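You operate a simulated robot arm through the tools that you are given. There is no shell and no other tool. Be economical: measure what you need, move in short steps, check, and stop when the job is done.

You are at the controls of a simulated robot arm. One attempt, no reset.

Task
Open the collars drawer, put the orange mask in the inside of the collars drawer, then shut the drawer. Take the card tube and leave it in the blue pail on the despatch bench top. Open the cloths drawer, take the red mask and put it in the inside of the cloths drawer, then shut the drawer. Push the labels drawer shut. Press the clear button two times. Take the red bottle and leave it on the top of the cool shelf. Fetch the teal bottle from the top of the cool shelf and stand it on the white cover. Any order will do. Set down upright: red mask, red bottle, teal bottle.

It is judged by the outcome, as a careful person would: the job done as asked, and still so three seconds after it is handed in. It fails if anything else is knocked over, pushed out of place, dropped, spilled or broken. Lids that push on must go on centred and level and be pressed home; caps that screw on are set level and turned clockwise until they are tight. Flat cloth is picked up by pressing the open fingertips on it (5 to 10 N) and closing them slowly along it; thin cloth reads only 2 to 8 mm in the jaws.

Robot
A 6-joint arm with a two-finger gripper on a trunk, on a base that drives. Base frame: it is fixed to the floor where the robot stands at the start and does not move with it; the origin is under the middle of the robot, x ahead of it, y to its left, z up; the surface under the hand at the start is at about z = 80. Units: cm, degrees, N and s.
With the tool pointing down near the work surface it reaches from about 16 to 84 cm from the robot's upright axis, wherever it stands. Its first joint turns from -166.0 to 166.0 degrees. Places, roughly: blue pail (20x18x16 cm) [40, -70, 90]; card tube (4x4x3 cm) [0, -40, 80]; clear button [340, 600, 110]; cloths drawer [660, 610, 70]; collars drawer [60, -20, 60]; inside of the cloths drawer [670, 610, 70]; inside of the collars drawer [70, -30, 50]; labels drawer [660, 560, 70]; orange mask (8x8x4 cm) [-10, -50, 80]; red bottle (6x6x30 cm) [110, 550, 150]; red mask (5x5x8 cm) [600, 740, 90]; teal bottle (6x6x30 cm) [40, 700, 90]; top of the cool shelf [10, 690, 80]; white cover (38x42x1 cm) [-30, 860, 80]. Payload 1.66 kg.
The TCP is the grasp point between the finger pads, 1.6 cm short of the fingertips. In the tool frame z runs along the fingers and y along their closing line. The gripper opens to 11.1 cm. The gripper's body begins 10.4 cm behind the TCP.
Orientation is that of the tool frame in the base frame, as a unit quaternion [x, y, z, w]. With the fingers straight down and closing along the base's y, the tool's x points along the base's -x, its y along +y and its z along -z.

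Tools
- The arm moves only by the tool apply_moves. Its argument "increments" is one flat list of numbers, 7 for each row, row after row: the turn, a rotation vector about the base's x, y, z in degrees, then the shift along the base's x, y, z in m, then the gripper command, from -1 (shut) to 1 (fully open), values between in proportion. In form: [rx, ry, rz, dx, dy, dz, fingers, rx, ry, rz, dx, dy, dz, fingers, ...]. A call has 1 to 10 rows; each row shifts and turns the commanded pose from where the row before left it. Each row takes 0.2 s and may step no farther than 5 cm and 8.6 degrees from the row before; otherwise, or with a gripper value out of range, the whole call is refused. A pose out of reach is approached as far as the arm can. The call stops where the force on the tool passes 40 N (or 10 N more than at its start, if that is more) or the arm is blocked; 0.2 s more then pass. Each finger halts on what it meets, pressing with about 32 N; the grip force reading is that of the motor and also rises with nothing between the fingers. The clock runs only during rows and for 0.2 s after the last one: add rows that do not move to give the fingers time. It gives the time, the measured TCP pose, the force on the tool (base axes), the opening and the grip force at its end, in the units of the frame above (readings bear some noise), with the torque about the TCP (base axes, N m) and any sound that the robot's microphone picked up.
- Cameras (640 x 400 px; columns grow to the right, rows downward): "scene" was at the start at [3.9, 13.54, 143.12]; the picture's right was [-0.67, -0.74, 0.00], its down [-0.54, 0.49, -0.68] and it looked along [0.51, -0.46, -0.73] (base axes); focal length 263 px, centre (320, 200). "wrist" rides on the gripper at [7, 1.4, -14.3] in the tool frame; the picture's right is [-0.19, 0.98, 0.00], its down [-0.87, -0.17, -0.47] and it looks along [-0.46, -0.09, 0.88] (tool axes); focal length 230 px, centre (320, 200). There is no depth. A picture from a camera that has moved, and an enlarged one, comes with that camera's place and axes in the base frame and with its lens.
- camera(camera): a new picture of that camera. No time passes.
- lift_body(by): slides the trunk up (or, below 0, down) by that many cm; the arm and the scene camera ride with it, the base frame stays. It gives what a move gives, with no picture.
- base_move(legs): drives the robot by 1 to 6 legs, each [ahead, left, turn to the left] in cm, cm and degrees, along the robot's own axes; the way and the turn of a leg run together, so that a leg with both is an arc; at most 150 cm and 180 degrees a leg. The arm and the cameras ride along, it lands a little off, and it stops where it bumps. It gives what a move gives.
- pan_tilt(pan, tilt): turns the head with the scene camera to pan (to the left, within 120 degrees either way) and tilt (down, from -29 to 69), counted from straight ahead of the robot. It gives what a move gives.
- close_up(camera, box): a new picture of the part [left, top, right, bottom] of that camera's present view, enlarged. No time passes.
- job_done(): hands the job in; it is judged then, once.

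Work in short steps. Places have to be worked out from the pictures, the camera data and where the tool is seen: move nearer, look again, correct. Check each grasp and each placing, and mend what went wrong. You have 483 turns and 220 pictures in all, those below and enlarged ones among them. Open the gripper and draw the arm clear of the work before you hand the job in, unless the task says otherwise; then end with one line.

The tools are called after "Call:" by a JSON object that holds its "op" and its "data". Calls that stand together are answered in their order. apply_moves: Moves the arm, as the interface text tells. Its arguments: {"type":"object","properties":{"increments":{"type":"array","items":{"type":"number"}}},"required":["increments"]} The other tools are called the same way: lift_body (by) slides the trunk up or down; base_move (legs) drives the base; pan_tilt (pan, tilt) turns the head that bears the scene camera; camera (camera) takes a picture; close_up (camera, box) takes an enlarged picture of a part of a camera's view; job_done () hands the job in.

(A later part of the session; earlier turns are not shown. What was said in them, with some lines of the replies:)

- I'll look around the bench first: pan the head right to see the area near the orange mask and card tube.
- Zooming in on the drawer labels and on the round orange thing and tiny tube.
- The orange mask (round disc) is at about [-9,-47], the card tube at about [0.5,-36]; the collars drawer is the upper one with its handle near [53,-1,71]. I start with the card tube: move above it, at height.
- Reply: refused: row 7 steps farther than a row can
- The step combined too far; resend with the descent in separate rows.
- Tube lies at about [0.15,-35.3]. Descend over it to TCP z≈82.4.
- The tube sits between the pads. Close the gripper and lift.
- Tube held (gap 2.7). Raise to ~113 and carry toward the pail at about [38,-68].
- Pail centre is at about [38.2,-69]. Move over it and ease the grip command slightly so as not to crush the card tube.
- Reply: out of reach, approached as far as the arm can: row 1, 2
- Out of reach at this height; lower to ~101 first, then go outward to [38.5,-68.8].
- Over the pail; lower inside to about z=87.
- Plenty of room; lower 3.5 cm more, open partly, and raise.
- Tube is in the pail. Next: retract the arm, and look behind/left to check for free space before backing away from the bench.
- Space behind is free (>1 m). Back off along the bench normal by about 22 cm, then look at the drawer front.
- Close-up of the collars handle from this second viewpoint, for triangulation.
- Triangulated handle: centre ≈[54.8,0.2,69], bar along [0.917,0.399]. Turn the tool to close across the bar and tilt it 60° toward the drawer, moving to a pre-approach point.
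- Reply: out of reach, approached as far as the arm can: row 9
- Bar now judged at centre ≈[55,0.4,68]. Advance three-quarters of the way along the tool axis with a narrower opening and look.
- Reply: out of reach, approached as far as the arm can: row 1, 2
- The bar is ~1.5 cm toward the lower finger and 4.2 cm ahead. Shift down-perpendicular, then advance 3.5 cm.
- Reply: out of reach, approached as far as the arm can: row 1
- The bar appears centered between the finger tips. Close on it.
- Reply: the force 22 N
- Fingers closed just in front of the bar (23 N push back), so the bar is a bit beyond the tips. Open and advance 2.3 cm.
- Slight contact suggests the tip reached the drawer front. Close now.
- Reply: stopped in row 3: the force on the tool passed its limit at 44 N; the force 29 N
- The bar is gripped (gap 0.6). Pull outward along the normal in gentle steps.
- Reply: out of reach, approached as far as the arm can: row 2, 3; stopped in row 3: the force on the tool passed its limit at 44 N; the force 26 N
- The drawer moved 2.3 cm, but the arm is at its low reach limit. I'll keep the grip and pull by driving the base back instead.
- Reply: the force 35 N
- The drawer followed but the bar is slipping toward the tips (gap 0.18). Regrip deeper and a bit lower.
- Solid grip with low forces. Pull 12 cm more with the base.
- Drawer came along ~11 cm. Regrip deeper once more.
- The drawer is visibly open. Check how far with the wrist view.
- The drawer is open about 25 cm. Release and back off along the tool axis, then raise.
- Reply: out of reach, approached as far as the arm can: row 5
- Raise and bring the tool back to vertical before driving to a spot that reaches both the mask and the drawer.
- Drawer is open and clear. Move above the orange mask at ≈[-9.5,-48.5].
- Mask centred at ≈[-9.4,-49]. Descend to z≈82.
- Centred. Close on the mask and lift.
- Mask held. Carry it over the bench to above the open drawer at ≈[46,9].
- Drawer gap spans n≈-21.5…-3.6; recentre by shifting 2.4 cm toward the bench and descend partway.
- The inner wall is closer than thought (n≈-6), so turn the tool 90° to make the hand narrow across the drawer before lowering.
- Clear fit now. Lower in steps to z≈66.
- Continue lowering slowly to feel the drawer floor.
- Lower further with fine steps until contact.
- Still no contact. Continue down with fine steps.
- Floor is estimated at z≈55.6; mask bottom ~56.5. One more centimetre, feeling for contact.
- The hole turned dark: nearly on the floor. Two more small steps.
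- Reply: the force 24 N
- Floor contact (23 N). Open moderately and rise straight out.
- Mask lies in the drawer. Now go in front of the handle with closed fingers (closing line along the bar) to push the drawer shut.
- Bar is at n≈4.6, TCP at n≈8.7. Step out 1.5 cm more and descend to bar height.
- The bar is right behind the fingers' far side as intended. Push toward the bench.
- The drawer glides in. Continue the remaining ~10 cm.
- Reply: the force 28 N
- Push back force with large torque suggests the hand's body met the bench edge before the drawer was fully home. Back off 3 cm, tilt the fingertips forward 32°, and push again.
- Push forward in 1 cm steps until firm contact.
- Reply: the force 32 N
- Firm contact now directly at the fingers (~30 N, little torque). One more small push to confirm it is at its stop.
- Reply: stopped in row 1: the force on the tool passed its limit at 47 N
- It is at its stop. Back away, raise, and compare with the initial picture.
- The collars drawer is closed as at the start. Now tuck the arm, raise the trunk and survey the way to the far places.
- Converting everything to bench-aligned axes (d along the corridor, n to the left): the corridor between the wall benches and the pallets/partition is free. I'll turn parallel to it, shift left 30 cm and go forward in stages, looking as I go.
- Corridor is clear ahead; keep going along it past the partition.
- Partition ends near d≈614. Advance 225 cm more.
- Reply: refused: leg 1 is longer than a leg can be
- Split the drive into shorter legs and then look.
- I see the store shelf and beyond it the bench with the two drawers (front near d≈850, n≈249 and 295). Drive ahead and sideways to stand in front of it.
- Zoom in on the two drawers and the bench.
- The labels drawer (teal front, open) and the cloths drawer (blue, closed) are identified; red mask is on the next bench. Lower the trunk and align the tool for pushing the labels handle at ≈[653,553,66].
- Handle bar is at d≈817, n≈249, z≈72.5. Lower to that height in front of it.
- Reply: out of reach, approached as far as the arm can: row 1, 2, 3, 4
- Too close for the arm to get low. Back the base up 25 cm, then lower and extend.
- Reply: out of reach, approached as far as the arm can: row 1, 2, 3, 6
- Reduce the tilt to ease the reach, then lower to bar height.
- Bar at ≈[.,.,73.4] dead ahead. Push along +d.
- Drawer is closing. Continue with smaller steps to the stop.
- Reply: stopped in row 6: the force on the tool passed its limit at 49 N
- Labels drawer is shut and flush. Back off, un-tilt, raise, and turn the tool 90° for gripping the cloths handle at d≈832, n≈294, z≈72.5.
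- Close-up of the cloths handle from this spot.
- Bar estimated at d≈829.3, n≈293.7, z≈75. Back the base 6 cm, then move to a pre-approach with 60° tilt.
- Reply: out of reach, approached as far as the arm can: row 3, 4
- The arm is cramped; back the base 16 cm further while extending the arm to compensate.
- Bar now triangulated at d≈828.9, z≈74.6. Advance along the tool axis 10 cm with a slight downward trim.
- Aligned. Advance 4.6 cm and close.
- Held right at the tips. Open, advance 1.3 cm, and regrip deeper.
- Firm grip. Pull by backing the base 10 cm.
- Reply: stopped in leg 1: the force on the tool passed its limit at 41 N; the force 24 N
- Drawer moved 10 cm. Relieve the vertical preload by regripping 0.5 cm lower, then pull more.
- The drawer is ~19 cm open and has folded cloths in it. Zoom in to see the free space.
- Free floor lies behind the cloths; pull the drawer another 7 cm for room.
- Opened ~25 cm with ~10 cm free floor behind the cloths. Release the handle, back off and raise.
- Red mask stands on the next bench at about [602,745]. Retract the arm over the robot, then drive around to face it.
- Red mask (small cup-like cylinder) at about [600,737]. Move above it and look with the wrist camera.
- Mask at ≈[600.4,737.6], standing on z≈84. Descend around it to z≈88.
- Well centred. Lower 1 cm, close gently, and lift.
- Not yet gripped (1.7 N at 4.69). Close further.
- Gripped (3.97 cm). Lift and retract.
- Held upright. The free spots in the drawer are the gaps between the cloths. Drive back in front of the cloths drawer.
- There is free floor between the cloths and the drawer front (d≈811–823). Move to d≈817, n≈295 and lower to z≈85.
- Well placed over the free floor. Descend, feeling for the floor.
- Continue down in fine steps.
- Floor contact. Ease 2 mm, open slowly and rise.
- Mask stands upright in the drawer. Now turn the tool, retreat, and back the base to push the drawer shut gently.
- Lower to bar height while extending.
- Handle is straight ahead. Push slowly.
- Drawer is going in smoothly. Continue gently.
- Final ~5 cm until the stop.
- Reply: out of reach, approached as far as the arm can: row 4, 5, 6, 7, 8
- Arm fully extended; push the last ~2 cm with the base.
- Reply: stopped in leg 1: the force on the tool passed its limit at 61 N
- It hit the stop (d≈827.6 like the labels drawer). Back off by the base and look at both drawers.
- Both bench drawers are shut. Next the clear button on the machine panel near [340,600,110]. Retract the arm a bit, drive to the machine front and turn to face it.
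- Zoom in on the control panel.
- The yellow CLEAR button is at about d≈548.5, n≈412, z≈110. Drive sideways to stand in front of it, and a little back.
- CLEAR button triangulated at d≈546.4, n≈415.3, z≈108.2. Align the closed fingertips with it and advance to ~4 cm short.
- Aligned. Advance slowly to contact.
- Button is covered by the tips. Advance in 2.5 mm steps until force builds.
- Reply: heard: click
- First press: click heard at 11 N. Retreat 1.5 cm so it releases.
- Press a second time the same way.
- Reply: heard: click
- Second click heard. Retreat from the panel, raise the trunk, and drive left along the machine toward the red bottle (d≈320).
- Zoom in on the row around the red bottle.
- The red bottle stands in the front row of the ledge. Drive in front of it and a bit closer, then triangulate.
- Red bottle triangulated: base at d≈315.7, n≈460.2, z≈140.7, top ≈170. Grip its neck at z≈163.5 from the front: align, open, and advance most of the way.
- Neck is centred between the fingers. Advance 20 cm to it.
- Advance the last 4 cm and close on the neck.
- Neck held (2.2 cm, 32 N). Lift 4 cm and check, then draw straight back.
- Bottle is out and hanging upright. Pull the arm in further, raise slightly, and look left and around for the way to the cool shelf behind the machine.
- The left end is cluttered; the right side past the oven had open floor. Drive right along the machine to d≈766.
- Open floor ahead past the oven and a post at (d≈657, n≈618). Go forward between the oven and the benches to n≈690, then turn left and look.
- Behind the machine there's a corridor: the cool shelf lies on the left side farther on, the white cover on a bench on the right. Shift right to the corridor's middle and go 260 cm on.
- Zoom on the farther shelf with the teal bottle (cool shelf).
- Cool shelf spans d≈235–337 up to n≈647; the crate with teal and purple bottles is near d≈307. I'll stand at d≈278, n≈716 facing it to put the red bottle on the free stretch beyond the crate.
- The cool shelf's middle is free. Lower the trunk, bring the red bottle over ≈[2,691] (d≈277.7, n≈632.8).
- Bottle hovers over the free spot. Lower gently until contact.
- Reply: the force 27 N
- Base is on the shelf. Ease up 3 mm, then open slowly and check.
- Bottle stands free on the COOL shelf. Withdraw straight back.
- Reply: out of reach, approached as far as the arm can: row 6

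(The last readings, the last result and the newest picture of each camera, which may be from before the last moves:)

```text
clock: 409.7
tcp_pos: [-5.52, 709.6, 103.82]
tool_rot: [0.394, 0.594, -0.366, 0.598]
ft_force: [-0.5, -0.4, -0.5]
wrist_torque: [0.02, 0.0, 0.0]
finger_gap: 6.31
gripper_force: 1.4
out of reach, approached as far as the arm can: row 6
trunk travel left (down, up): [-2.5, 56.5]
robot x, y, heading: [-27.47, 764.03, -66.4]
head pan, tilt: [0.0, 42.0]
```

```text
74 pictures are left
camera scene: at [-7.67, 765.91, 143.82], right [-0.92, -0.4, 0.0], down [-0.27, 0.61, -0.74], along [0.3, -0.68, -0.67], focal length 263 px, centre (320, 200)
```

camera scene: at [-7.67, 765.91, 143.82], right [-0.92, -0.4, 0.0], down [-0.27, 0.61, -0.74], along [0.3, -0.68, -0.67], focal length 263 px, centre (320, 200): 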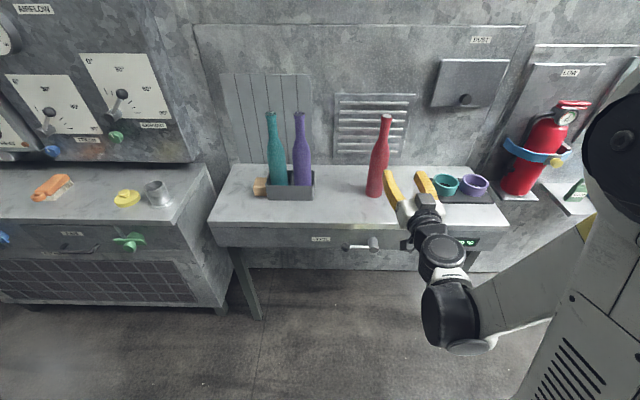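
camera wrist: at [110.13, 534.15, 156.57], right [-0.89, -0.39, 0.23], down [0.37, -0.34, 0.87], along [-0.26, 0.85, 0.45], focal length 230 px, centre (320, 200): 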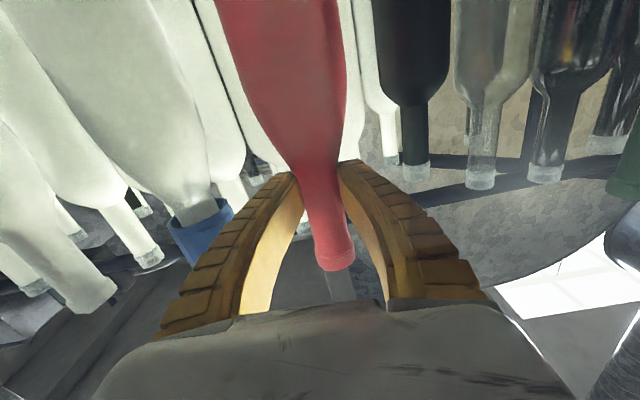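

Red bottle stands upright. Shift left 35 cm to line up with the teal bottle (d≈313.5, n≈629).

Call:
{"op": "base_move", "data": {"legs": [[0, 35, 0]]}}

Call:
{"op": "camera", "data": {"camera": "wrist"}}

Call:
{"op": "close_up", "data": {"camera": "scene", "box": [250, 60, 490, 240]}}

```text
clock: 412.0
tcp_pos: [26.35, 723.34, 103.74]
tool_rot: [0.397, 0.592, -0.369, 0.596]
ft_force: [0.0, 0.2, -0.1]
wrist_torque: [0.0, 0.0, -0.01]
finger_gap: 6.3
gripper_force: 1.4
trunk travel left (down, up): [-2.5, 56.5]
robot x, y, heading: [4.9, 778.27, -66.9]
head pan, tilt: [0.0, 42.0]
```

```text
73 pictures are left
camera wrist: at [21.85, 737.1, 96.99], right [0.89, 0.4, 0.23], down [-0.37, 0.33, 0.87], along [0.27, -0.85, 0.45], focal length 230 px, centre (320, 200)
```

wrist: 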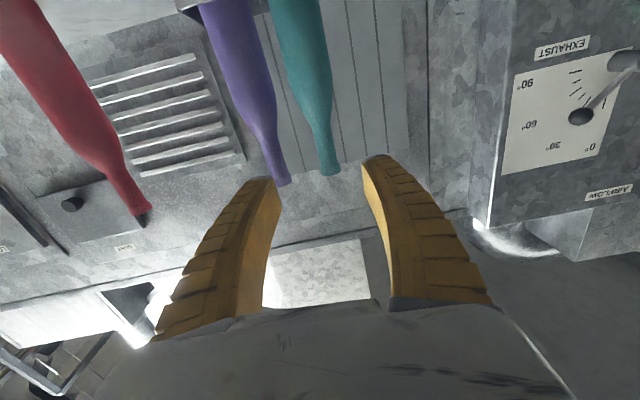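

```text
2.22 times, centred on (370, 150) of scene
camera zoom: at [24.77, 779.77, 143.81], right [-0.92, -0.39, 0.0], down [-0.26, 0.61, -0.74], along [0.29, -0.68, -0.67], focal length 585 px, centre (209, 311)
```

zoom: 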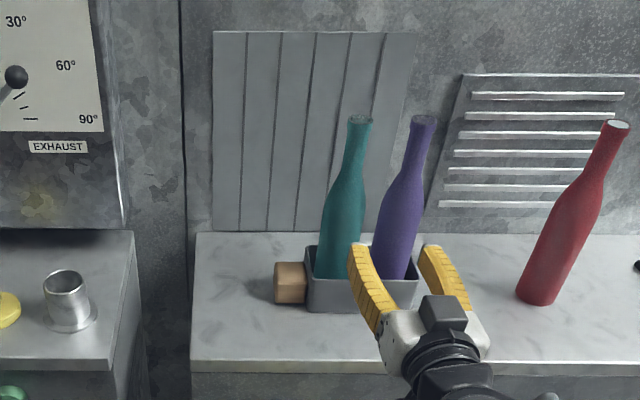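

Teal neck at d≈312.9, n≈629.5, top z≈110.6: aligned. Narrow the opening to 4.6 cm, raise 1 cm, and advance.

Call:
{"op": "apply_moves", "data": {"increments": [0, 0, 0, 0, 0, 0.012, -0.17, 0, 0, 0, 0.016, -0.0367, 0, -0.17, 0, 0, 0, 0.016, -0.0367, 0, -0.17, 0, 0, 0, 0.016, -0.0367, 0, -0.17, 0, 0, 0, 0.016, -0.0367, 0, -0.17, 0, 0, 0, 0, 0, 0, -0.17]}}

Call:
{"op": "camera", "data": {"camera": "wrist"}}

```text
clock: 413.4
tcp_pos: [32.85, 708.54, 104.9]
tool_rot: [0.396, 0.593, -0.368, 0.597]
ft_force: [0.1, -0.4, 0.7]
wrist_torque: [0.0, 0.01, -0.01]
finger_gap: 4.82
gripper_force: 1.4
trunk travel left (down, up): [-2.5, 56.5]
robot x, y, heading: [4.85, 778.29, -66.8]
head pan, tilt: [0.0, 42.0]
```

```text
71 pictures are left
camera wrist: at [28.34, 722.25, 98.2], right [0.89, 0.4, 0.23], down [-0.37, 0.33, 0.87], along [0.27, -0.85, 0.45], focal length 230 px, centre (320, 200)
```

wrist: 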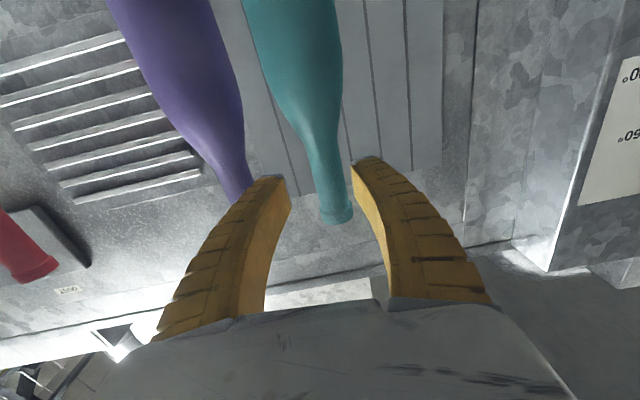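

Clear of the purple neck by ~4 cm. Advance 7 cm and close on the neck.

Call:
{"op": "apply_moves", "data": {"increments": [0, 0, 0, 0.0092, -0.0211, 0, -0.17, 0, 0, 0, 0.0092, -0.0211, 0, -0.17, 0, 0, 0, 0.0092, -0.0211, 0, -0.17, 0, 0, 0, 0, 0, 0, -0.17, 0, 0, 0, 0, 0, 0, -0.4, 0, 0, 0, 0, 0, 0, -0.55, 0, 0, 0, 0, 0, 0, -0.68, 0, 0, 0, 0, 0, 0, -0.68]}}

Call:
{"op": "camera", "data": {"camera": "wrist"}}

```text
clock: 415.2
tcp_pos: [35.46, 702.27, 104.92]
tool_rot: [0.397, 0.592, -0.368, 0.597]
ft_force: [0.7, 0.2, -0.9]
wrist_torque: [0.02, 0.03, 0.01]
finger_gap: 2.12
gripper_force: 1.7
trunk travel left (down, up): [-2.5, 56.5]
robot x, y, heading: [4.56, 778.4, -66.9]
head pan, tilt: [0.0, 42.0]
```

```text
70 pictures are left
camera wrist: at [30.99, 716.03, 98.11], right [0.89, 0.4, 0.23], down [-0.37, 0.33, 0.87], along [0.27, -0.85, 0.45], focal length 230 px, centre (320, 200)
```

wrist: 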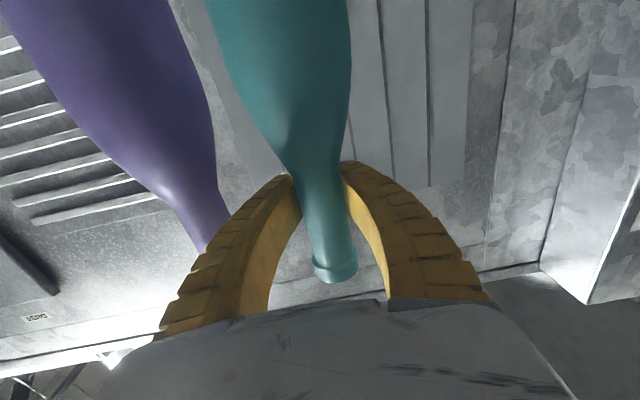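

Not yet squeezing (1.7 N). Close harder, then lift straight up out of the crate.

Call:
{"op": "apply_moves", "data": {"increments": [0, 0, 0, 0, 0, 0, -0.85, 0, 0, 0, 0, 0, 0, -0.85, 0, 0, 0, 0, 0, 0, -0.85]}}

Call:
{"op": "apply_moves", "data": {"increments": [0, 0, 0, 0, 0, 0.015, -0.85, 0, 0, 0, 0, 0, 0.03, -0.85, 0, 0, 0, 0, 0, 0.03, -0.85, 0, 0, 0, 0, 0, 0.03, -0.85, 0, 0, 0, 0, 0, 0.03, -0.85, 0, 0, 0, 0, 0, 0.03, -0.85]}}

Call:
{"op": "camera", "data": {"camera": "scene"}}

```text
clock: 416.0
tcp_pos: [35.61, 702.25, 104.87]
tool_rot: [0.396, 0.593, -0.368, 0.597]
ft_force: [1.0, -1.0, 0.9]
wrist_torque: [-0.03, 0.0, -0.02]
finger_gap: 1.18
gripper_force: 2.4
trunk travel left (down, up): [-2.5, 56.5]
robot x, y, heading: [5.02, 778.25, -66.7]
head pan, tilt: [0.0, 42.0]
```

```text
clock: 417.4
tcp_pos: [35.27, 702.56, 121.41]
tool_rot: [0.396, 0.592, -0.369, 0.596]
ft_force: [-0.2, 0.0, 0.0]
wrist_torque: [-0.01, 0.04, 0.0]
finger_gap: 1.18
gripper_force: 2.5
trunk travel left (down, up): [-2.5, 56.5]
robot x, y, heading: [4.8, 778.36, -66.9]
head pan, tilt: [0.0, 42.0]
```

```text
69 pictures are left
camera scene: at [24.76, 779.78, 143.82], right [-0.92, -0.39, 0.0], down [-0.26, 0.61, -0.74], along [0.29, -0.68, -0.67], focal length 263 px, centre (320, 200)
```

scene: 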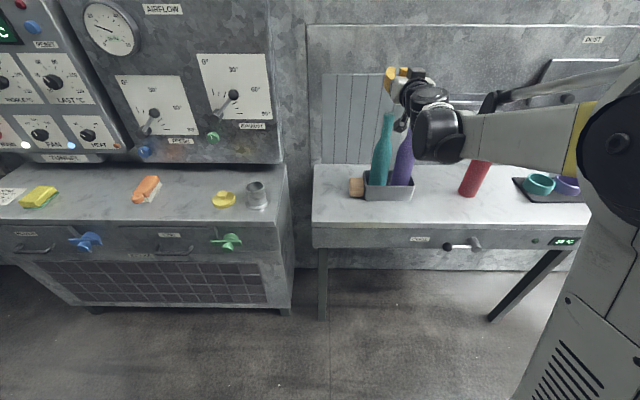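

Fingers closed on nothing: the neck was ~2.5 cm behind the pads (bottle nearer, n≈632). It's still standing in the crate. Open, back up 2.4 cm at this height, and come down straddling the neck.

Call:
{"op": "apply_moves", "data": {"increments": [0, 0, 0, 0, 0, 0, -0.17, 0, 0, 0, -0.0096, 0.022, 0, -0.17, 0, 0, 0, 0, 0, 0, -0.17, 0, 0, 0, 0, 0, -0.03, -0.17, 0, 0, 0, 0, 0, -0.03, -0.17, 0, 0, 0, 0, 0, -0.03, -0.17, 0, 0, 0, 0, 0, -0.03, -0.17, 0, 0, 0, 0, 0, -0.03, -0.17, 0, 0, 0, 0, 0, -0.012, -0.17, 0, 0, 0, 0, 0, 0, -0.17]}}

Call:
{"op": "camera", "data": {"camera": "wrist"}}

```text
clock: 419.6
tcp_pos: [34.49, 704.62, 105.24]
tool_rot: [0.396, 0.593, -0.369, 0.597]
ft_force: [-0.5, -0.5, 0.5]
wrist_torque: [0.01, 0.02, 0.0]
finger_gap: 4.84
gripper_force: 1.4
trunk travel left (down, up): [-2.5, 56.5]
robot x, y, heading: [4.63, 778.18, -66.7]
head pan, tilt: [0.0, 42.0]
```

```text
68 pictures are left
camera wrist: at [29.99, 718.4, 98.45], right [0.89, 0.4, 0.23], down [-0.37, 0.33, 0.87], along [0.27, -0.85, 0.45], focal length 230 px, centre (320, 200)
```

wrist: 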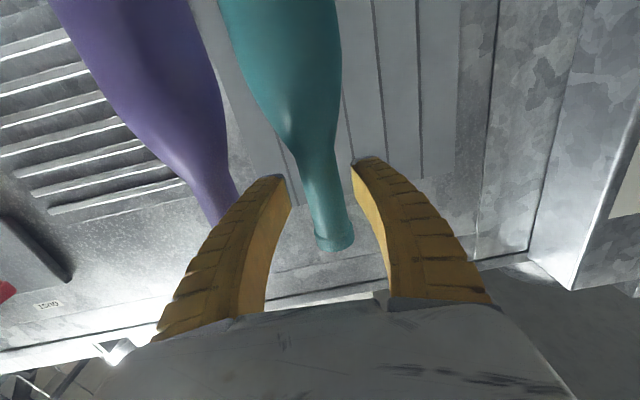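

Try closing here.

Call:
{"op": "apply_moves", "data": {"increments": [0, 0, 0, 0, 0, 0, -0.4, 0, 0, 0, 0, 0, 0, -0.6, 0, 0, 0, 0, 0, 0, -0.75, 0, 0, 0, 0, 0, 0, -0.75]}}

Call:
{"op": "camera", "data": {"camera": "wrist"}}

```text
clock: 420.6
tcp_pos: [34.51, 704.64, 105.21]
tool_rot: [0.396, 0.592, -0.368, 0.597]
ft_force: [0.9, 0.1, 0.4]
wrist_torque: [0.0, 0.0, -0.03]
finger_gap: 1.43
gripper_force: 2.5
trunk travel left (down, up): [-2.5, 56.5]
robot x, y, heading: [4.97, 778.42, -66.7]
head pan, tilt: [0.0, 42.0]
```

```text
67 pictures are left
camera wrist: at [29.99, 718.41, 98.48], right [0.89, 0.4, 0.23], down [-0.37, 0.33, 0.87], along [0.27, -0.85, 0.45], focal length 230 px, centre (320, 200)
```

wrist: 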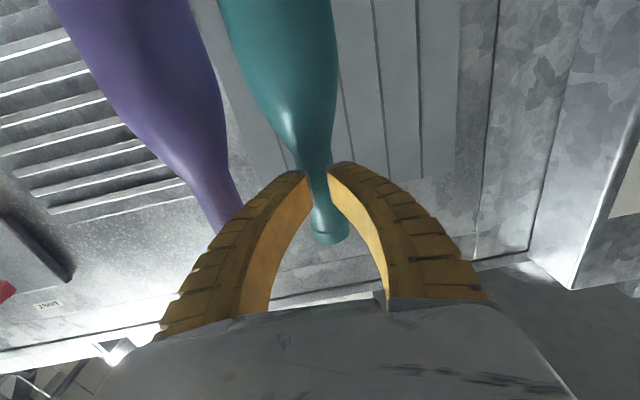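

Still no contact. Zoom in on the wrist view to see whether the neck is in front of or behind the fingertips.

Call:
{"op": "close_up", "data": {"camera": "wrist", "box": [240, 120, 400, 260]}}

Call:
{"op": "close_up", "data": {"camera": "scene", "box": [330, 60, 470, 210]}}

```text
2.86 times, centred on (320, 190) of wrist
camera zoom: at [29.99, 718.41, 98.48], right [0.89, 0.4, 0.23], down [-0.37, 0.33, 0.87], along [0.27, -0.85, 0.45], focal length 657 px, centre (320, 229)
```

zoom: 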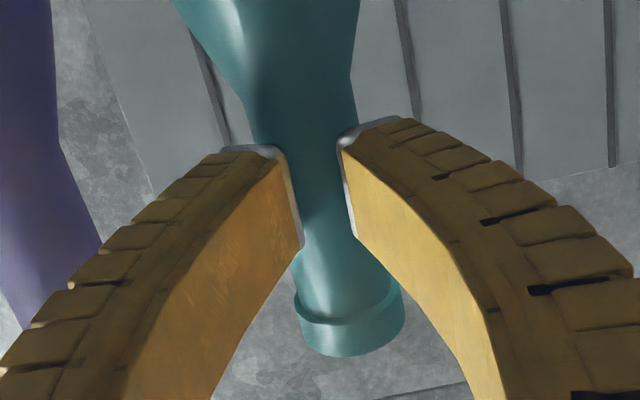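

```text
2.67 times, centred on (400, 135) of scene
camera zoom: at [24.76, 779.78, 143.82], right [-0.92, -0.39, 0.0], down [-0.26, 0.61, -0.74], along [0.29, -0.68, -0.67], focal length 702 px, centre (107, 373)
```

zoom: 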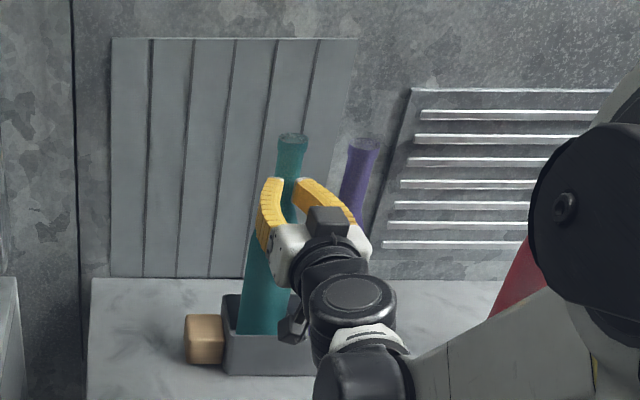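

The neck is just beyond the tips now, whereas the first try was slightly too deep; the right depth is about n≈631. Open, advance 1.4 cm, close.

Call:
{"op": "apply_moves", "data": {"increments": [0, 0, 0, 0, 0, 0, -0.3, 0, 0, 0, 0, 0, 0, -0.25, 0, 0, 0, 0, 0, 0, -0.25, 0, 0, 0, 0.0056, -0.0128, -0.005, -0.25, 0, 0, 0, 0, 0, 0, -0.25, 0, 0, 0, 0, 0, 0, -0.45, 0, 0, 0, 0, 0, 0, -0.6, 0, 0, 0, 0, 0, 0, -0.7, 0, 0, 0, 0, 0, 0, -0.7]}}

Call:
{"op": "close_up", "data": {"camera": "wrist", "box": [240, 120, 400, 300]}}

```text
clock: 422.6
tcp_pos: [35.13, 703.26, 104.98]
tool_rot: [0.396, 0.593, -0.368, 0.597]
ft_force: [-0.8, 0.0, 0.0]
wrist_torque: [-0.14, 0.29, 0.04]
finger_gap: 2.45
gripper_force: 32.2
trunk travel left (down, up): [-2.5, 56.5]
robot x, y, heading: [5.06, 778.02, -66.9]
head pan, tilt: [0.0, 42.0]
```

```text
2.22 times, centred on (320, 210) of wrist
camera zoom: at [30.53, 717.06, 98.05], right [0.89, 0.4, 0.22], down [-0.37, 0.33, 0.87], along [0.27, -0.85, 0.45], focal length 511 px, centre (320, 178)
```

zoom: 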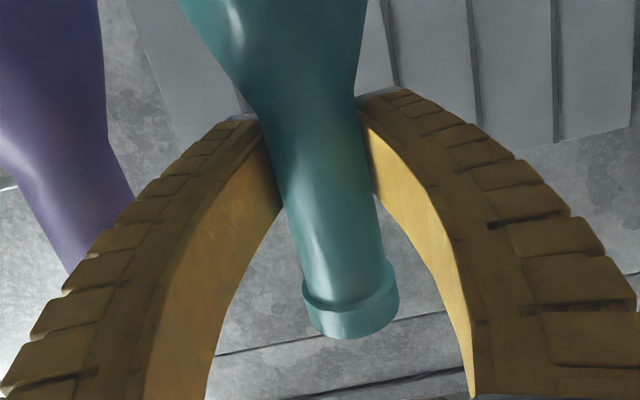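

Now the neck is gripped (2.45 cm, 32 N). Lift straight up 14 cm and check.

Call:
{"op": "apply_moves", "data": {"increments": [0, 0, 0, 0, 0, 0.01, -0.75, 0, 0, 0, 0, 0, 0.02, -0.75, 0, 0, 0, 0, 0, 0.03, -0.75, 0, 0, 0, 0, 0, 0.03, -0.75, 0, 0, 0, 0, 0, 0.03, -0.75, 0, 0, 0, 0, 0, 0.03, -0.75, 0, 0, 0, 0, 0, 0, -0.75]}}

Call:
{"op": "camera", "data": {"camera": "scene"}}

```text
clock: 424.2
tcp_pos: [35.11, 703.37, 119.81]
tool_rot: [0.397, 0.593, -0.368, 0.597]
ft_force: [-0.2, 0.3, -3.8]
wrist_torque: [0.02, 0.03, 0.03]
finger_gap: 2.4
gripper_force: 31.6
trunk travel left (down, up): [-2.5, 56.5]
robot x, y, heading: [5.05, 778.71, -66.8]
head pan, tilt: [0.0, 42.0]
```

```text
63 pictures are left
camera scene: at [24.77, 779.74, 143.81], right [-0.92, -0.39, 0.0], down [-0.26, 0.62, -0.74], along [0.29, -0.68, -0.67], focal length 263 px, centre (320, 200)
```

scene: 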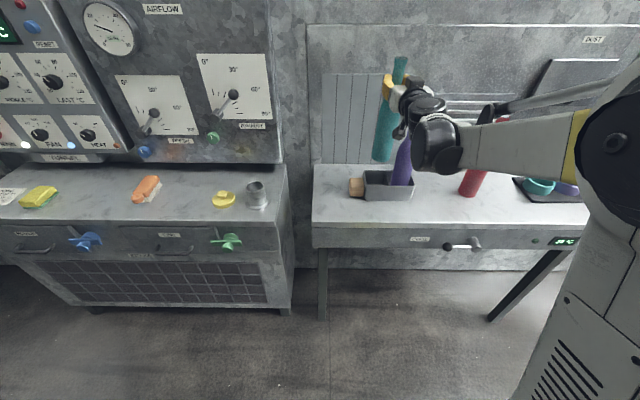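

Teal bottle is out; crate, purple and red bottles untouched. Retract, raise the trunk for clearance, and turn around to face the white cover.

Call:
{"op": "apply_moves", "data": {"increments": [0, 0, 0, 0, 0, 0.04, -0.75, 0, 0, 0, -0.008, 0.0183, 0.02, -0.75, 0, 0, 0, -0.016, 0.0367, 0, -0.75, 0, 0, 0, -0.016, 0.0367, 0, -0.75, 0, 0, 0, -0.016, 0.0367, 0, -0.75, 0, 0, 0, -0.016, 0.0367, 0, -0.75, 0, 0, 0, -0.016, 0.0367, 0, -0.75]}}

Call:
{"op": "lift_body", "data": {"by": 25}}

Call:
{"op": "base_move", "data": {"legs": [[0, 0, 180]]}}

Call:
{"op": "pan_tilt", "data": {"pan": 0, "tilt": 40}}

Call:
{"op": "camera", "data": {"camera": "scene"}}

```text
clock: 425.8
tcp_pos: [26.42, 723.56, 125.91]
tool_rot: [0.395, 0.593, -0.368, 0.597]
ft_force: [-0.9, 0.0, -3.5]
wrist_torque: [0.01, -0.02, 0.0]
finger_gap: 2.41
gripper_force: 32.0
trunk travel left (down, up): [-2.5, 56.5]
robot x, y, heading: [4.34, 778.33, -66.9]
head pan, tilt: [0.0, 42.0]
```

```text
clock: 428.4
tcp_pos: [26.39, 723.58, 150.86]
tool_rot: [0.396, 0.593, -0.369, 0.597]
ft_force: [0.1, -0.5, -4.2]
wrist_torque: [0.01, -0.01, -0.05]
finger_gap: 2.41
gripper_force: 32.1
trunk travel left (down, up): [-27.5, 31.5]
robot x, y, heading: [4.79, 777.95, -66.9]
head pan, tilt: [0.0, 42.0]
```

```text
clock: 436.2
tcp_pos: [-16.83, 833.12, 150.92]
tool_rot: [-0.593, 0.396, 0.597, 0.368]
ft_force: [0.2, -0.1, -4.8]
wrist_torque: [0.0, -0.03, 0.0]
finger_gap: 2.47
gripper_force: 31.8
trunk travel left (down, up): [-27.5, 31.5]
robot x, y, heading: [4.92, 778.58, 112.9]
head pan, tilt: [0.0, 42.0]
```

```text
clock: 436.8
tcp_pos: [-16.74, 833.01, 150.79]
tool_rot: [-0.593, 0.395, 0.597, 0.367]
ft_force: [0.5, 0.6, -3.5]
wrist_torque: [0.06, -0.03, -0.01]
finger_gap: 2.47
gripper_force: 32.1
trunk travel left (down, up): [-27.5, 31.5]
robot x, y, heading: [4.46, 778.23, 113.4]
head pan, tilt: [0.0, 40.0]
```

```text
62 pictures are left
camera scene: at [-15.24, 776.61, 169.11], right [0.92, 0.4, 0.0], down [0.25, -0.59, -0.77], along [-0.3, 0.7, -0.64], focal length 263 px, centre (320, 200)
```

scene: 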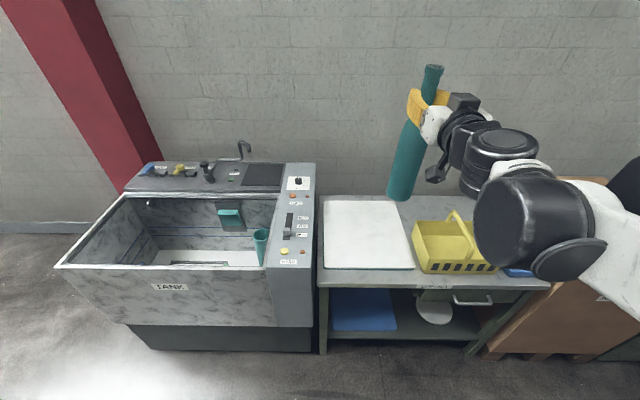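

White cover centre ≈[-30,861] (d≈316, n≈801), free. Lower the trunk and bring the teal bottle over it.

Call:
{"op": "lift_body", "data": {"by": -25}}

Call:
{"op": "apply_moves", "data": {"increments": [0, 0, 0, -0.016, 0.0332, 0, -0.75, 0, 0, 0, -0.016, 0.0332, 0, -0.75, 0, 0, 0, -0.016, 0.0332, 0, -0.75, 0, 0, 0, -0.016, 0.0332, 0, -0.75, 0, 0, 0, -0.016, 0.0332, 0, -0.75, 0, 0, 0, -0.016, 0.0332, 0, -0.75, 0, 0, 0, -0.016, 0.0332, 0, -0.75, 0, 0, 0, -0.016, 0.0332, 0, -0.75, 0, 0, 0, 0, 0, -0.04, -0.75, 0, 0, 0, 0, 0, -0.04, -0.75]}}

Call:
{"op": "camera", "data": {"camera": "scene"}}

```text
clock: 439.4
tcp_pos: [-16.74, 833.08, 126.01]
tool_rot: [-0.593, 0.396, 0.597, 0.368]
ft_force: [0.0, -0.5, -3.6]
wrist_torque: [0.02, -0.01, -0.02]
finger_gap: 2.46
gripper_force: 32.2
trunk travel left (down, up): [-2.5, 56.5]
robot x, y, heading: [4.71, 778.35, 113.3]
head pan, tilt: [0.0, 40.0]
```

```text
clock: 441.6
tcp_pos: [-29.51, 859.64, 117.98]
tool_rot: [-0.593, 0.396, 0.597, 0.368]
ft_force: [-0.1, -0.6, -4.4]
wrist_torque: [-0.01, -0.06, 0.04]
finger_gap: 2.44
gripper_force: 31.7
trunk travel left (down, up): [-2.5, 56.5]
robot x, y, heading: [4.82, 778.52, 113.4]
head pan, tilt: [0.0, 40.0]
```

```text
61 pictures are left
camera scene: at [-15.25, 776.61, 144.1], right [0.92, 0.4, 0.0], down [0.25, -0.59, -0.77], along [-0.3, 0.7, -0.64], focal length 263 px, centre (320, 200)
```

scene: 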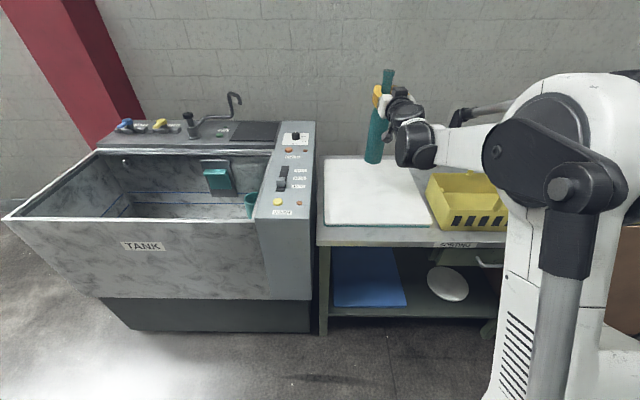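

Over the cover. Lower to near contact.

Call:
{"op": "apply_moves", "data": {"increments": [0, 0, 0, 0, 0, -0.03, -0.75, 0, 0, 0, 0, 0, -0.03, -0.75, 0, 0, 0, 0, 0, -0.03, -0.75, 0, 0, 0, 0, 0, -0.01, -0.75, 0, 0, 0, 0, 0, -0.005, -0.75, 0, 0, 0, 0, 0, 0, -0.75]}}

Call:
{"op": "camera", "data": {"camera": "scene"}}

```text
clock: 443.0
tcp_pos: [-29.63, 859.78, 107.44]
tool_rot: [-0.593, 0.395, 0.597, 0.367]
ft_force: [0.2, 0.2, -3.4]
wrist_torque: [0.0, 0.0, -0.01]
finger_gap: 2.42
gripper_force: 32.0
trunk travel left (down, up): [-2.5, 56.5]
robot x, y, heading: [4.25, 778.13, 113.7]
head pan, tilt: [0.0, 40.0]
```

```text
60 pictures are left
camera scene: at [-15.25, 776.62, 144.11], right [0.92, 0.4, 0.0], down [0.25, -0.59, -0.77], along [-0.3, 0.7, -0.64], focal length 263 px, centre (320, 200)
```

scene: 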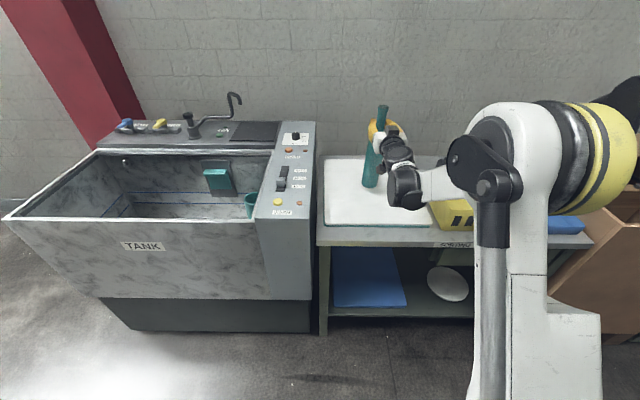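

Lower in 4 mm steps to contact.

Call:
{"op": "apply_moves", "data": {"increments": [0, 0, 0, 0, 0, -0.004, -0.75, 0, 0, 0, 0, 0, -0.004, -0.75, 0, 0, 0, 0, 0, -0.004, -0.75, 0, 0, 0, 0, 0, 0, -0.75]}}

```text
clock: 444.0
tcp_pos: [-29.6, 859.73, 106.18]
tool_rot: [-0.593, 0.396, 0.597, 0.367]
ft_force: [0.0, 0.7, -4.1]
wrist_torque: [0.01, -0.05, 0.03]
finger_gap: 2.42
gripper_force: 32.4
trunk travel left (down, up): [-2.5, 56.5]
robot x, y, heading: [4.74, 778.12, 113.2]
head pan, tilt: [0.0, 40.0]
```

Call:
{"op": "apply_moves", "data": {"increments": [0, 0, 0, 0, 0, -0.004, -0.75, 0, 0, 0, 0, 0, -0.003, -0.75, 0, 0, 0, 0, 0, -0.003, -0.75, 0, 0, 0, 0, 0, 0, -0.75]}}

```text
clock: 445.0
tcp_pos: [-29.63, 859.67, 105.37]
tool_rot: [-0.593, 0.396, 0.597, 0.368]
ft_force: [0.3, 0.1, -4.7]
wrist_torque: [0.04, 0.02, -0.03]
finger_gap: 2.42
gripper_force: 32.3
trunk travel left (down, up): [-2.5, 56.5]
robot x, y, heading: [5.15, 778.45, 113.3]
head pan, tilt: [0.0, 40.0]
```

Call:
{"op": "apply_moves", "data": {"increments": [0, 0, 0, 0, 0, -0.003, -0.75, 0, 0, 0, 0, 0, -0.003, -0.75, 0, 0, 0, 0, 0, -0.003, -0.75, 0, 0, 0, 0, 0, 0, -0.75]}}

```text
clock: 446.0
tcp_pos: [-29.51, 859.5, 104.26]
tool_rot: [-0.593, 0.396, 0.597, 0.367]
ft_force: [0.5, -0.1, -4.8]
wrist_torque: [0.02, -0.03, -0.03]
finger_gap: 2.43
gripper_force: 31.7
trunk travel left (down, up): [-2.5, 56.5]
robot x, y, heading: [4.69, 778.46, 113.1]
head pan, tilt: [0.0, 40.0]
```

No contact yet; check the gap under the bottle.

Call:
{"op": "close_up", "data": {"camera": "scene", "box": [310, 90, 470, 250]}}

```text
2.50 times, centred on (390, 170) of scene
camera zoom: at [-15.25, 776.61, 144.11], right [0.92, 0.4, 0.0], down [0.25, -0.59, -0.77], along [-0.3, 0.7, -0.64], focal length 658 px, centre (145, 275)
```

zoom: 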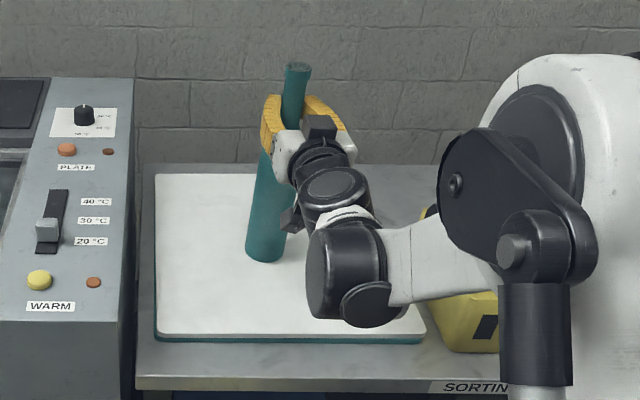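

Very close. Continue in 3 mm steps.

Call:
{"op": "apply_moves", "data": {"increments": [0, 0, 0, 0, 0, -0.003, -0.75, 0, 0, 0, 0, 0, -0.003, -0.75, 0, 0, 0, 0, 0, -0.003, -0.75, 0, 0, 0, 0, 0, 0, -0.75]}}

```text
clock: 447.0
tcp_pos: [-29.63, 859.58, 103.43]
tool_rot: [-0.593, 0.396, 0.597, 0.367]
ft_force: [0.4, 0.7, 0.8]
wrist_torque: [0.0, 0.0, 0.01]
finger_gap: 1.72
gripper_force: 2.4
trunk travel left (down, up): [-2.5, 56.5]
robot x, y, heading: [5.16, 778.02, 113.5]
head pan, tilt: [0.0, 40.0]
```

Grip was lost (gap 1.72) on contact. Look immediately.

Call:
{"op": "close_up", "data": {"camera": "scene", "box": [310, 90, 470, 250]}}

Call:
{"op": "camera", "data": {"camera": "wrist"}}

```text
2.50 times, centred on (390, 170) of scene
camera zoom: at [-15.23, 776.57, 144.11], right [0.92, 0.4, 0.0], down [0.25, -0.59, -0.77], along [-0.3, 0.7, -0.64], focal length 658 px, centre (145, 275)
```

zoom: 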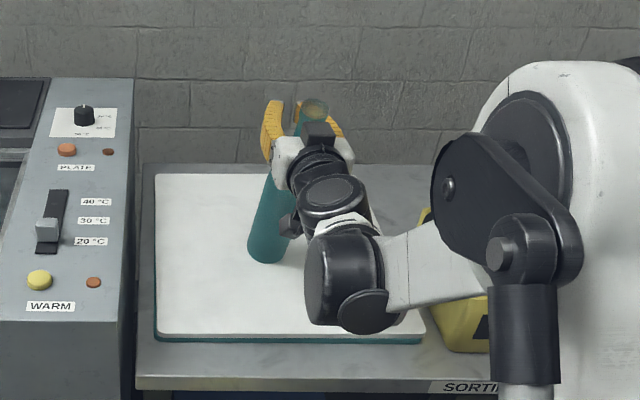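

```text
57 pictures are left
camera wrist: at [-25.07, 845.79, 96.68], right [-0.89, -0.4, 0.23], down [0.37, -0.33, 0.87], along [-0.27, 0.85, 0.45], focal length 230 px, centre (320, 200)
```

wrist: 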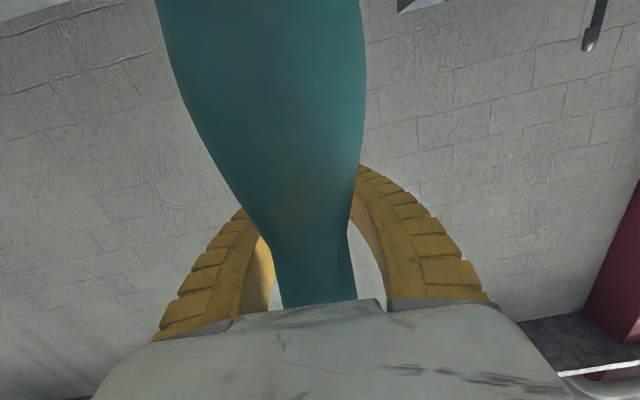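

The bottle has tipped toward the hand: base on the cover, neck leaning on the palm inside the closed fingers. I'll push gently forward with the palm to right it, keeping the fingers as a fence.

Call:
{"op": "apply_moves", "data": {"increments": [0, 0, 0, -0.002, 0.0046, 0, -0.75, 0, 0, 0, -0.002, 0.0046, 0, -0.75, 0, 0, 0, -0.002, 0.0046, 0, -0.75, 0, 0, 0, -0.002, 0.0046, 0, -0.75, 0, 0, 0, 0, 0, 0, -0.75]}}

Call:
{"op": "close_up", "data": {"camera": "scene", "box": [310, 90, 470, 250]}}

```text
clock: 448.2
tcp_pos: [-30.47, 861.45, 103.45]
tool_rot: [-0.593, 0.396, 0.597, 0.367]
ft_force: [-0.6, -0.8, 0.2]
wrist_torque: [-0.03, 0.01, 0.03]
finger_gap: 1.69
gripper_force: 2.9
trunk travel left (down, up): [-2.5, 56.5]
robot x, y, heading: [5.1, 778.49, 113.5]
head pan, tilt: [0.0, 40.0]
```

```text
2.50 times, centred on (390, 170) of scene
camera zoom: at [-15.23, 776.57, 144.11], right [0.92, 0.4, 0.0], down [0.25, -0.59, -0.77], along [-0.3, 0.7, -0.64], focal length 658 px, centre (145, 275)
```

zoom: 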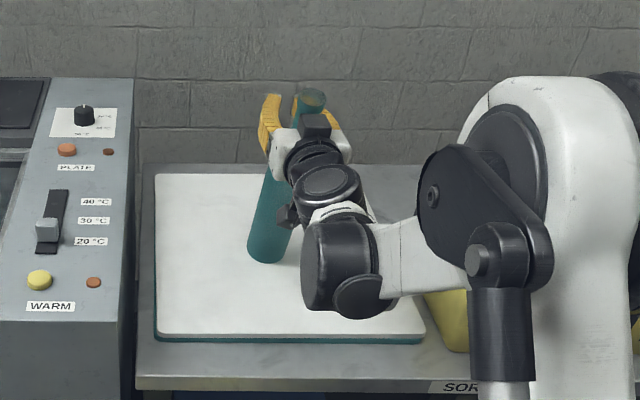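

It's righting with the base in place. Continue 2 cm.

Call:
{"op": "apply_moves", "data": {"increments": [0, 0, 0, -0.0016, 0.0037, 0, -0.75, 0, 0, 0, -0.0016, 0.0037, 0, -0.75, 0, 0, 0, -0.0016, 0.0037, 0, -0.75, 0, 0, 0, -0.0016, 0.0037, 0, -0.75, 0, 0, 0, -0.0016, 0.0037, 0, -0.75, 0, 0, 0, 0, 0, 0, -0.75, 0, 0, 0, 0, 0, 0, -0.75]}}

Call:
{"op": "close_up", "data": {"camera": "scene", "box": [310, 90, 470, 250]}}

```text
clock: 449.8
tcp_pos: [-31.28, 863.25, 103.38]
tool_rot: [-0.593, 0.395, 0.598, 0.367]
ft_force: [0.2, 0.3, -0.7]
wrist_torque: [0.04, 0.0, 0.02]
finger_gap: 1.73
gripper_force: 2.6
trunk travel left (down, up): [-2.5, 56.5]
robot x, y, heading: [4.9, 778.51, 113.4]
head pan, tilt: [0.0, 40.0]
```

```text
2.50 times, centred on (390, 170) of scene
camera zoom: at [-15.23, 776.57, 144.11], right [0.92, 0.4, 0.0], down [0.25, -0.59, -0.77], along [-0.3, 0.7, -0.64], focal length 658 px, centre (145, 275)
```

zoom: 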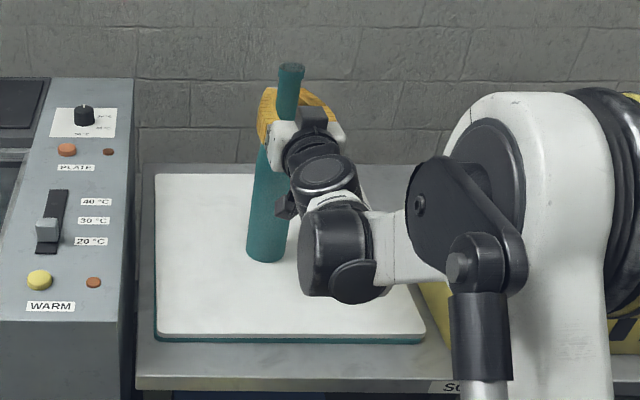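

The bottle has settled upright on its base. Open the fingers slowly without moving the hand, then check.

Call:
{"op": "apply_moves", "data": {"increments": [0, 0, 0, 0, 0, 0, -0.6, 0, 0, 0, 0, 0, 0, -0.4, 0, 0, 0, 0, 0, 0, -0.2, 0, 0, 0, 0, 0, 0, 0, 0, 0, 0, 0, 0, 0, 0.2, 0, 0, 0, 0, 0, 0, 0.3, 0, 0, 0, 0, 0, 0, 0.3]}}

Call:
{"op": "camera", "data": {"camera": "wrist"}}

Call:
{"op": "close_up", "data": {"camera": "scene", "box": [310, 90, 470, 250]}}

```text
clock: 451.4
tcp_pos: [-31.18, 863.32, 103.5]
tool_rot: [-0.593, 0.395, 0.597, 0.368]
ft_force: [0.4, -0.3, 0.0]
wrist_torque: [0.01, -0.02, -0.03]
finger_gap: 7.37
gripper_force: 1.3
trunk travel left (down, up): [-2.5, 56.5]
robot x, y, heading: [4.8, 778.19, 113.4]
head pan, tilt: [0.0, 40.0]
```

```text
54 pictures are left
camera wrist: at [-26.65, 849.58, 96.67], right [-0.89, -0.4, 0.23], down [0.37, -0.33, 0.87], along [-0.27, 0.85, 0.45], focal length 230 px, centre (320, 200)
```

wrist: 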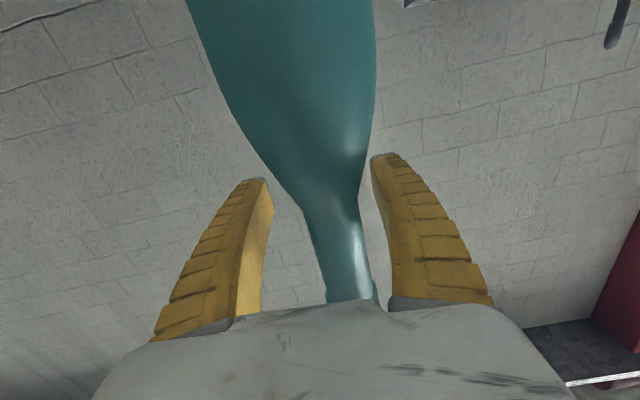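

```text
2.50 times, centred on (390, 170) of scene
camera zoom: at [-15.23, 776.57, 144.11], right [0.92, 0.4, 0.0], down [0.25, -0.59, -0.77], along [-0.3, 0.7, -0.64], focal length 658 px, centre (145, 275)
```

zoom: 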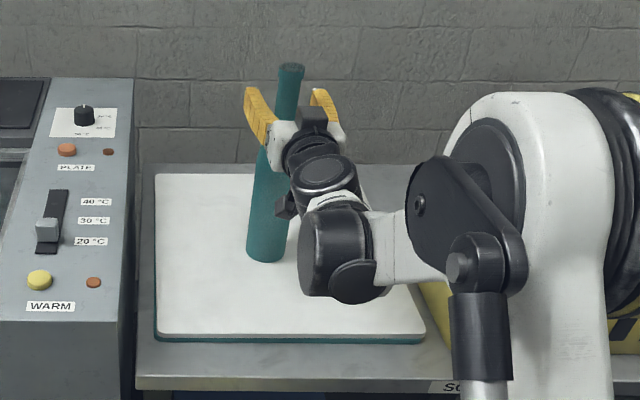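

Neck is ~1.5 cm off-centre toward −d. Open fully, shift 1.2 cm that way, then retreat slowly straight back.

Call:
{"op": "apply_moves", "data": {"increments": [0, 0, 0, 0, 0, 0, 0.7, 0, 0, 0, 0, 0, 0, 1, 0, 0, 0, -0.0055, -0.0024, 0, 1, 0, 0, 0, -0.0055, -0.0024, 0, 1, 0, 0, 0, 0.006, -0.0137, 0, 1, 0, 0, 0, 0.006, -0.0137, 0, 1, 0, 0, 0, 0, 0, 0, 1]}}

Call:
{"op": "camera", "data": {"camera": "wrist"}}

```text
clock: 453.0
tcp_pos: [-30.98, 859.9, 103.46]
tool_rot: [-0.593, 0.396, 0.597, 0.368]
ft_force: [-0.3, 0.3, 0.0]
wrist_torque: [0.0, 0.01, -0.01]
finger_gap: 11.09
gripper_force: 0.1
trunk travel left (down, up): [-2.5, 56.5]
robot x, y, heading: [5.05, 778.01, 113.0]
head pan, tilt: [0.0, 40.0]
```

```text
52 pictures are left
camera wrist: at [-26.49, 846.28, 96.63], right [-0.89, -0.4, 0.23], down [0.37, -0.33, 0.87], along [-0.27, 0.85, 0.45], focal length 230 px, centre (320, 200)
```

wrist: 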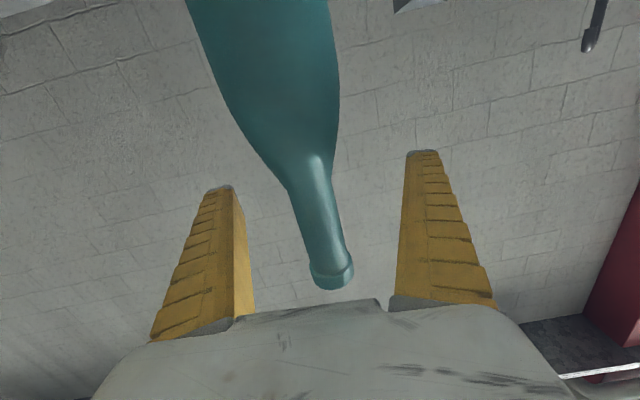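

Bottle stands upright and clear of both fingers. Retreat fully.

Call:
{"op": "apply_moves", "data": {"increments": [0, 0, 0, 0.008, -0.0183, 0, 1, 0, 0, 0, 0.012, -0.0275, 0, 1, 0, 0, 0, 0.012, -0.0275, 0, 1, 0, 0, 0, 0.016, -0.0367, 0, 1, 0, 0, 0, 0.016, -0.0367, 0.02, 1, 0, 0, 0, 0.016, -0.0367, 0.02, 1, 0, 0, 0, 0.016, -0.0367, 0.02, 1]}}

Call:
{"op": "base_move", "data": {"legs": [[-15, 0, 0]]}}

Call:
{"op": "camera", "data": {"camera": "scene"}}

```text
clock: 454.6
tcp_pos: [-21.37, 837.99, 109.73]
tool_rot: [-0.593, 0.396, 0.597, 0.367]
ft_force: [0.1, -0.1, -0.8]
wrist_torque: [0.02, 0.0, 0.0]
finger_gap: 11.08
gripper_force: 0.1
trunk travel left (down, up): [-2.5, 56.5]
robot x, y, heading: [4.71, 778.68, 112.9]
head pan, tilt: [0.0, 40.0]
```

```text
clock: 455.9
tcp_pos: [-15.5, 824.35, 109.6]
tool_rot: [-0.593, 0.396, 0.597, 0.367]
ft_force: [0.2, -0.4, -0.7]
wrist_torque: [-0.01, -0.01, -0.01]
finger_gap: 11.08
gripper_force: 0.2
trunk travel left (down, up): [-2.5, 56.5]
robot x, y, heading: [10.78, 764.87, 113.1]
head pan, tilt: [0.0, 40.0]
```

```text
51 pictures are left
camera scene: at [-9.34, 762.9, 144.11], right [0.92, 0.4, 0.0], down [0.25, -0.59, -0.77], along [-0.3, 0.7, -0.64], focal length 263 px, centre (320, 200)
```

scene: 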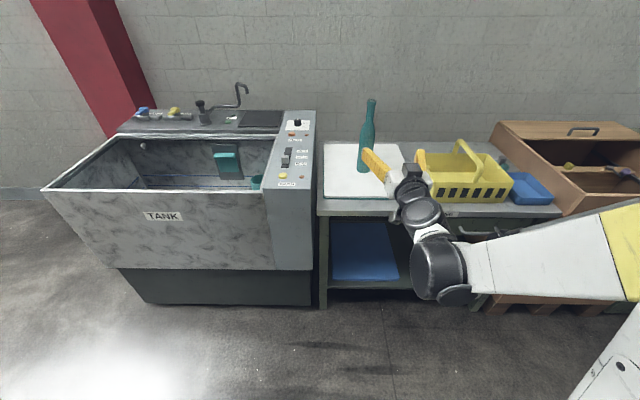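

Teal bottle stands on the white cover. Check closely that the basket and cover were not disturbed.

Call:
{"op": "close_up", "data": {"camera": "scene", "box": [310, 80, 570, 240]}}

```text
2.46 times, centred on (440, 160) of scene
camera zoom: at [-9.34, 762.9, 144.11], right [0.92, 0.4, 0.0], down [0.25, -0.59, -0.77], along [-0.3, 0.7, -0.64], focal length 648 px, centre (25, 298)
```

zoom: 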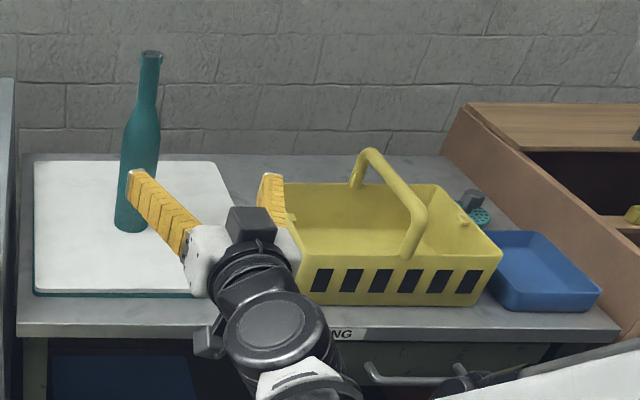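

Basket and cover are where they were. Last check: look back at the cool shelf for the red bottle.

Call:
{"op": "pan_tilt", "data": {"pan": 115, "tilt": 35}}

Call:
{"op": "camera", "data": {"camera": "scene"}}

```text
clock: 457.9
tcp_pos: [-15.53, 824.34, 109.64]
tool_rot: [-0.593, 0.395, 0.597, 0.367]
ft_force: [-0.4, 0.0, 0.0]
wrist_torque: [-0.03, 0.04, 0.0]
finger_gap: 11.08
gripper_force: 0.0
trunk travel left (down, up): [-2.5, 56.5]
robot x, y, heading: [10.41, 764.59, 113.1]
head pan, tilt: [115.0, 35.0]
```

```text
49 pictures are left
camera scene: at [-11.84, 748.54, 144.87], right [-0.75, 0.67, 0.0], down [0.38, 0.43, -0.82], along [-0.54, -0.61, -0.57], focal length 263 px, centre (320, 200)
```

scene: 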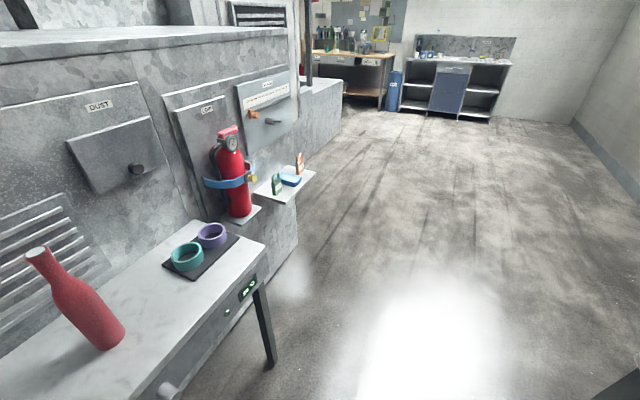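

The red bottle is standing on the cool shelf, the gripper is open and the arm is clear. Every item is done, so I'm handing in.

Call:
{"op": "job_done", "data": {}}

```text
The job is handed in.
```

I did every item and handed the job in, with one mishap: the teal bottle tipped against the hand as I set it down, and I pushed it back upright. My last picture shows it standing on the white cover.
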